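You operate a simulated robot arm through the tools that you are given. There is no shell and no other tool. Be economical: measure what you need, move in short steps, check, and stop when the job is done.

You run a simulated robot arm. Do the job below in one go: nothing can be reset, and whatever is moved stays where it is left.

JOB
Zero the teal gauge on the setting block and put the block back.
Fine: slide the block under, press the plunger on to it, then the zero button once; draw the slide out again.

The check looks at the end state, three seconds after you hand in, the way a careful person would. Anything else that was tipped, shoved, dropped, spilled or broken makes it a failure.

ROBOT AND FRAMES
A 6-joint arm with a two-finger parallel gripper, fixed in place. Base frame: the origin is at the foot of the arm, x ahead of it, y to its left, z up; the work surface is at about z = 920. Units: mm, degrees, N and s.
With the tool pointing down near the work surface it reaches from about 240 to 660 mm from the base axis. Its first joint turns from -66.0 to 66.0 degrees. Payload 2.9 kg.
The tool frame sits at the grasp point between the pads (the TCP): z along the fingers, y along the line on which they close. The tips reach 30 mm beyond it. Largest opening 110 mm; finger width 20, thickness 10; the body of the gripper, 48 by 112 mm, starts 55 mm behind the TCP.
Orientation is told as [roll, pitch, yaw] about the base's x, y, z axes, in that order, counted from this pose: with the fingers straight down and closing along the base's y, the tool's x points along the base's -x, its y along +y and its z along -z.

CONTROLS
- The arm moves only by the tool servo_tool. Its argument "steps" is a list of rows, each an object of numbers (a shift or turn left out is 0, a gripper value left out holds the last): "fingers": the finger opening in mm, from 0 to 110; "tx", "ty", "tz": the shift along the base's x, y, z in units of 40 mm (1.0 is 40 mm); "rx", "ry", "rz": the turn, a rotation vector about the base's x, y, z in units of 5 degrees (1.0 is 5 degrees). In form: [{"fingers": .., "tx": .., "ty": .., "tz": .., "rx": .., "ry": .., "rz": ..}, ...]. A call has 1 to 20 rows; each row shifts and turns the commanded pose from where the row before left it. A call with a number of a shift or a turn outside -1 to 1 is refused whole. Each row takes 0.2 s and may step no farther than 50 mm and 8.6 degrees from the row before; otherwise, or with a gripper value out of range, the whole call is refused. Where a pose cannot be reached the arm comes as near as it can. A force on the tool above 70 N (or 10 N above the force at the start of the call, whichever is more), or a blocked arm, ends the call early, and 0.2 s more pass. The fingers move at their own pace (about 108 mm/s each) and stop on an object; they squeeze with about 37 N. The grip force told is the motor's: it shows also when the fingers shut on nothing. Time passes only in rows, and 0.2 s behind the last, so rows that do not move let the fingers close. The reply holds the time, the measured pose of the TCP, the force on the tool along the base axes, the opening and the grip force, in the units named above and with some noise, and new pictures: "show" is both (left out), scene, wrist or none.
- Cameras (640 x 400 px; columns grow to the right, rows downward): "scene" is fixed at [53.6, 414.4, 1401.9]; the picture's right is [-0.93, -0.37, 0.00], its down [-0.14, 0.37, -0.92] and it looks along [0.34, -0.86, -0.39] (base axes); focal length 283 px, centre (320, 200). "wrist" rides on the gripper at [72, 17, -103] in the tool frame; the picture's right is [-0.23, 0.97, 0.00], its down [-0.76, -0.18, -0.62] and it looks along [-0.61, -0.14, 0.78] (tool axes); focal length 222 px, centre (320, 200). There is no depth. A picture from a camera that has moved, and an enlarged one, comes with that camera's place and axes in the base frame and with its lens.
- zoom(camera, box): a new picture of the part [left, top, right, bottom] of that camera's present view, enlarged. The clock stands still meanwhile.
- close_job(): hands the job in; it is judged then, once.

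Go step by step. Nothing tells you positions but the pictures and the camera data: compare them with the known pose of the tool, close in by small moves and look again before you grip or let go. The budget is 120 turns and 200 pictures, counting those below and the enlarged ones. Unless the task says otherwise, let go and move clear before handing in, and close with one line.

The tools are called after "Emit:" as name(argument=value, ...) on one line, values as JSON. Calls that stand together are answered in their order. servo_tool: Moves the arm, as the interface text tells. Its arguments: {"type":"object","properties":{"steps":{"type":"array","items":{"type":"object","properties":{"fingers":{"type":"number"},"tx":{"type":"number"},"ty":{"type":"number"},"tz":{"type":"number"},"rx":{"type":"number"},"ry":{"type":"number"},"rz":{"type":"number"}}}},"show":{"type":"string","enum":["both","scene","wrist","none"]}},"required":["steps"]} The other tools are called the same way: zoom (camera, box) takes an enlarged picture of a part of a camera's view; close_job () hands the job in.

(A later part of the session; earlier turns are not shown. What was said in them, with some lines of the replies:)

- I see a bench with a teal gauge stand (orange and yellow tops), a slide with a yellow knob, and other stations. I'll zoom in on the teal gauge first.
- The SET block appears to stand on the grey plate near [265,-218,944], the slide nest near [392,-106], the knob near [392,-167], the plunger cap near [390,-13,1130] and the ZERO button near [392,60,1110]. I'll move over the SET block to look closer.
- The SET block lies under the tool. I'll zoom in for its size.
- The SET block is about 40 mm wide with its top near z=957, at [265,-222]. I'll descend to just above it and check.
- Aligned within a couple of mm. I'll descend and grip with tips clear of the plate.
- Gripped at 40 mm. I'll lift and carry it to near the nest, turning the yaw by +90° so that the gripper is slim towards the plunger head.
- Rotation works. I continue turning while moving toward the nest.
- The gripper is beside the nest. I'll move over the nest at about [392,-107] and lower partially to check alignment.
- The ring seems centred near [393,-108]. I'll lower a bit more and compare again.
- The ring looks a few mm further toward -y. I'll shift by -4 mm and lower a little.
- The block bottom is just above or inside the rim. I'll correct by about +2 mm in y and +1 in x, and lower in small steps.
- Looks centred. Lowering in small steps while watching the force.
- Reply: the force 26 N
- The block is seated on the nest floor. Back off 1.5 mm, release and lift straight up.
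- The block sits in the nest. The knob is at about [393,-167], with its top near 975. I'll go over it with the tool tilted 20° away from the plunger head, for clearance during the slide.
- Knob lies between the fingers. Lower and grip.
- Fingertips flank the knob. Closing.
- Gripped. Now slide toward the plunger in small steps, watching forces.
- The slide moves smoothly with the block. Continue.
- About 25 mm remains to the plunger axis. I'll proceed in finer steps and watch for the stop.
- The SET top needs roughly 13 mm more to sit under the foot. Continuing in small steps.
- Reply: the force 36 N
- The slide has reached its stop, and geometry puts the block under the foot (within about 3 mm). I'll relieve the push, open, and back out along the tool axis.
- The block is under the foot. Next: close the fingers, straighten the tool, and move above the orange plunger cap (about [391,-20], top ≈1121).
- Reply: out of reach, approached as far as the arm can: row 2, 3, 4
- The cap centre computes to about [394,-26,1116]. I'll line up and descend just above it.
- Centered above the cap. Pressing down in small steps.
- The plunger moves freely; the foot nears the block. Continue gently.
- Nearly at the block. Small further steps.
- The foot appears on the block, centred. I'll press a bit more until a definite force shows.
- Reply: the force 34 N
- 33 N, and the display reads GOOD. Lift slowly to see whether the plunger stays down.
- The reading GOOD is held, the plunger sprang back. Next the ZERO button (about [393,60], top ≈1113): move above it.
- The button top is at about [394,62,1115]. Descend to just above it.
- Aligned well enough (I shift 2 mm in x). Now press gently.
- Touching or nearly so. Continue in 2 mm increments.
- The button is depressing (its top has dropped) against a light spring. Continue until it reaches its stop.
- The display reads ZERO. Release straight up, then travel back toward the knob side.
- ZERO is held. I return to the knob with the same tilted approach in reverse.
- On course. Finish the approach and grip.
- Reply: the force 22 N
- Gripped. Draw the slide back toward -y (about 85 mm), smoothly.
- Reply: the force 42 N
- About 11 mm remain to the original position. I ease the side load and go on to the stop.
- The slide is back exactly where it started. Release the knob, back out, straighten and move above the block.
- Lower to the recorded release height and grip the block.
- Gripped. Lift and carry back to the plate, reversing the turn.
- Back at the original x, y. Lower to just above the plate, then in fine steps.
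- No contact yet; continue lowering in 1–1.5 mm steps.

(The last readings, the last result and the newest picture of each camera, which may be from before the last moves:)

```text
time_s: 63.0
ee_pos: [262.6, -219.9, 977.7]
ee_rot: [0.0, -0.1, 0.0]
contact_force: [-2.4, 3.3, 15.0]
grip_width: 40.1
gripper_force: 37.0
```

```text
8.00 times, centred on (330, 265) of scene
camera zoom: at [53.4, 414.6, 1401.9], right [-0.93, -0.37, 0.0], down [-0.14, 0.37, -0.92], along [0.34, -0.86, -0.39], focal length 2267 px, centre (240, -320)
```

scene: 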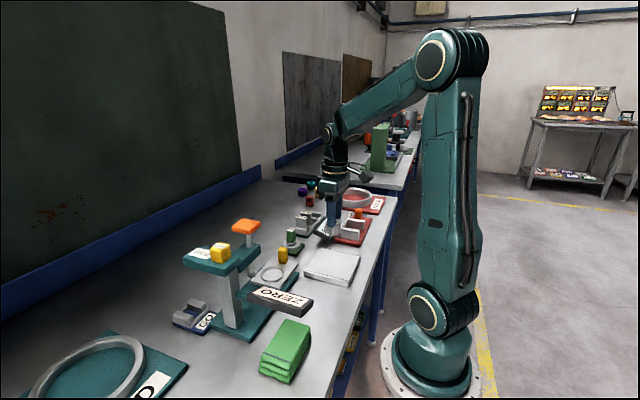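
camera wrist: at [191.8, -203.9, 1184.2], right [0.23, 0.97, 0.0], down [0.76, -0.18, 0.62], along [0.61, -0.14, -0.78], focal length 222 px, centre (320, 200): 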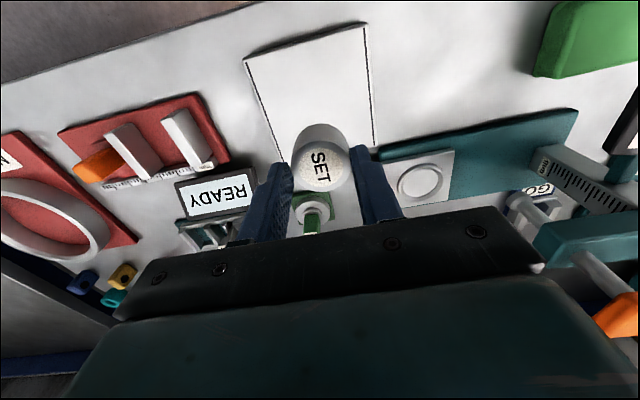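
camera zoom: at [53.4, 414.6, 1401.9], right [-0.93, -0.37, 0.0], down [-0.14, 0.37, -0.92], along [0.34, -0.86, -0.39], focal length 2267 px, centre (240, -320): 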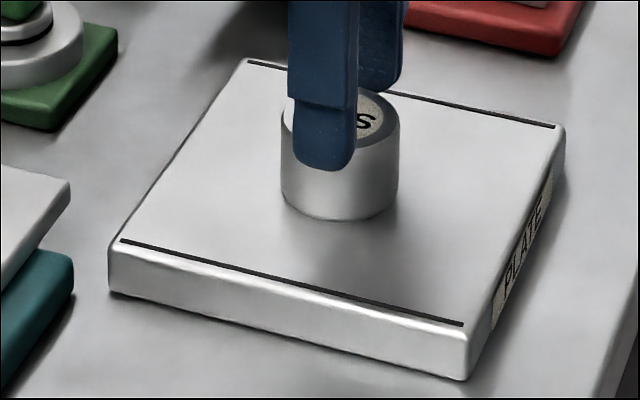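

The block stands on the plate. Release, lift straight up and clear.

Emit:
servo_tool(steps=[{"tz": 0.02}, {"fingers": 70}, {}, {}, {"tz": 0.5}, {"tz": 0.9}, {"tz": 0.9}, {"tz": 0.9}, {"tz": 0.9}, {}])

Emit:
zoom(camera="scene", box=[160, 190, 400, 340])

```text
time_s: 65.2
ee_pos: [264.5, -220.1, 1144.5]
ee_rot: [-0.1, -0.1, 0.0]
contact_force: [0.6, 0.2, 0.5]
grip_width: 69.9
gripper_force: 0.1
camera wrist: at [193.3, -203.6, 1247.5], right [0.23, 0.97, 0.0], down [0.76, -0.18, 0.62], along [0.61, -0.14, -0.78], focal length 222 px, centre (320, 200)
```

scene: 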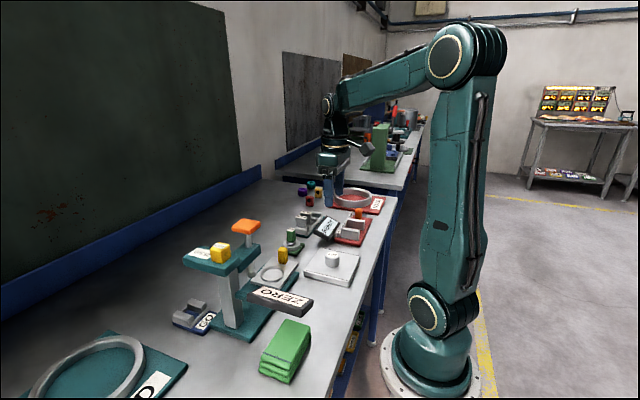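
wrist: 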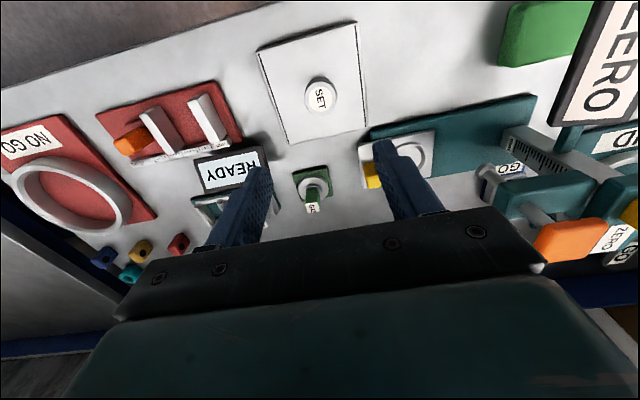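

```text
2.67 times, centred on (280, 265) of scene
camera zoom: at [53.6, 414.4, 1401.9], right [-0.93, -0.37, 0.0], down [-0.14, 0.37, -0.92], along [0.34, -0.86, -0.39], focal length 756 px, centre (427, 27)
```

zoom: 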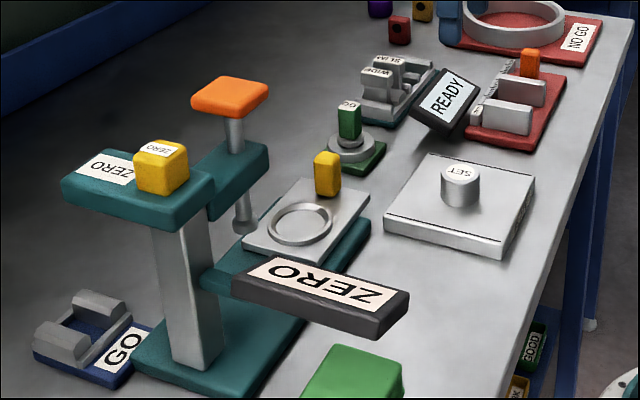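

The gauge shows ZERO, the slide is drawn out, the SET block is back on its plate, and the arm is clear. Nothing else looks moved, so I'm handing in.

Emit:
close_job()

```text
The job is handed in.
```

The teal gauge is zeroed on the SET block and its display reads ZERO; the slide is drawn out, the block is back on its plate, and the arm is clear.
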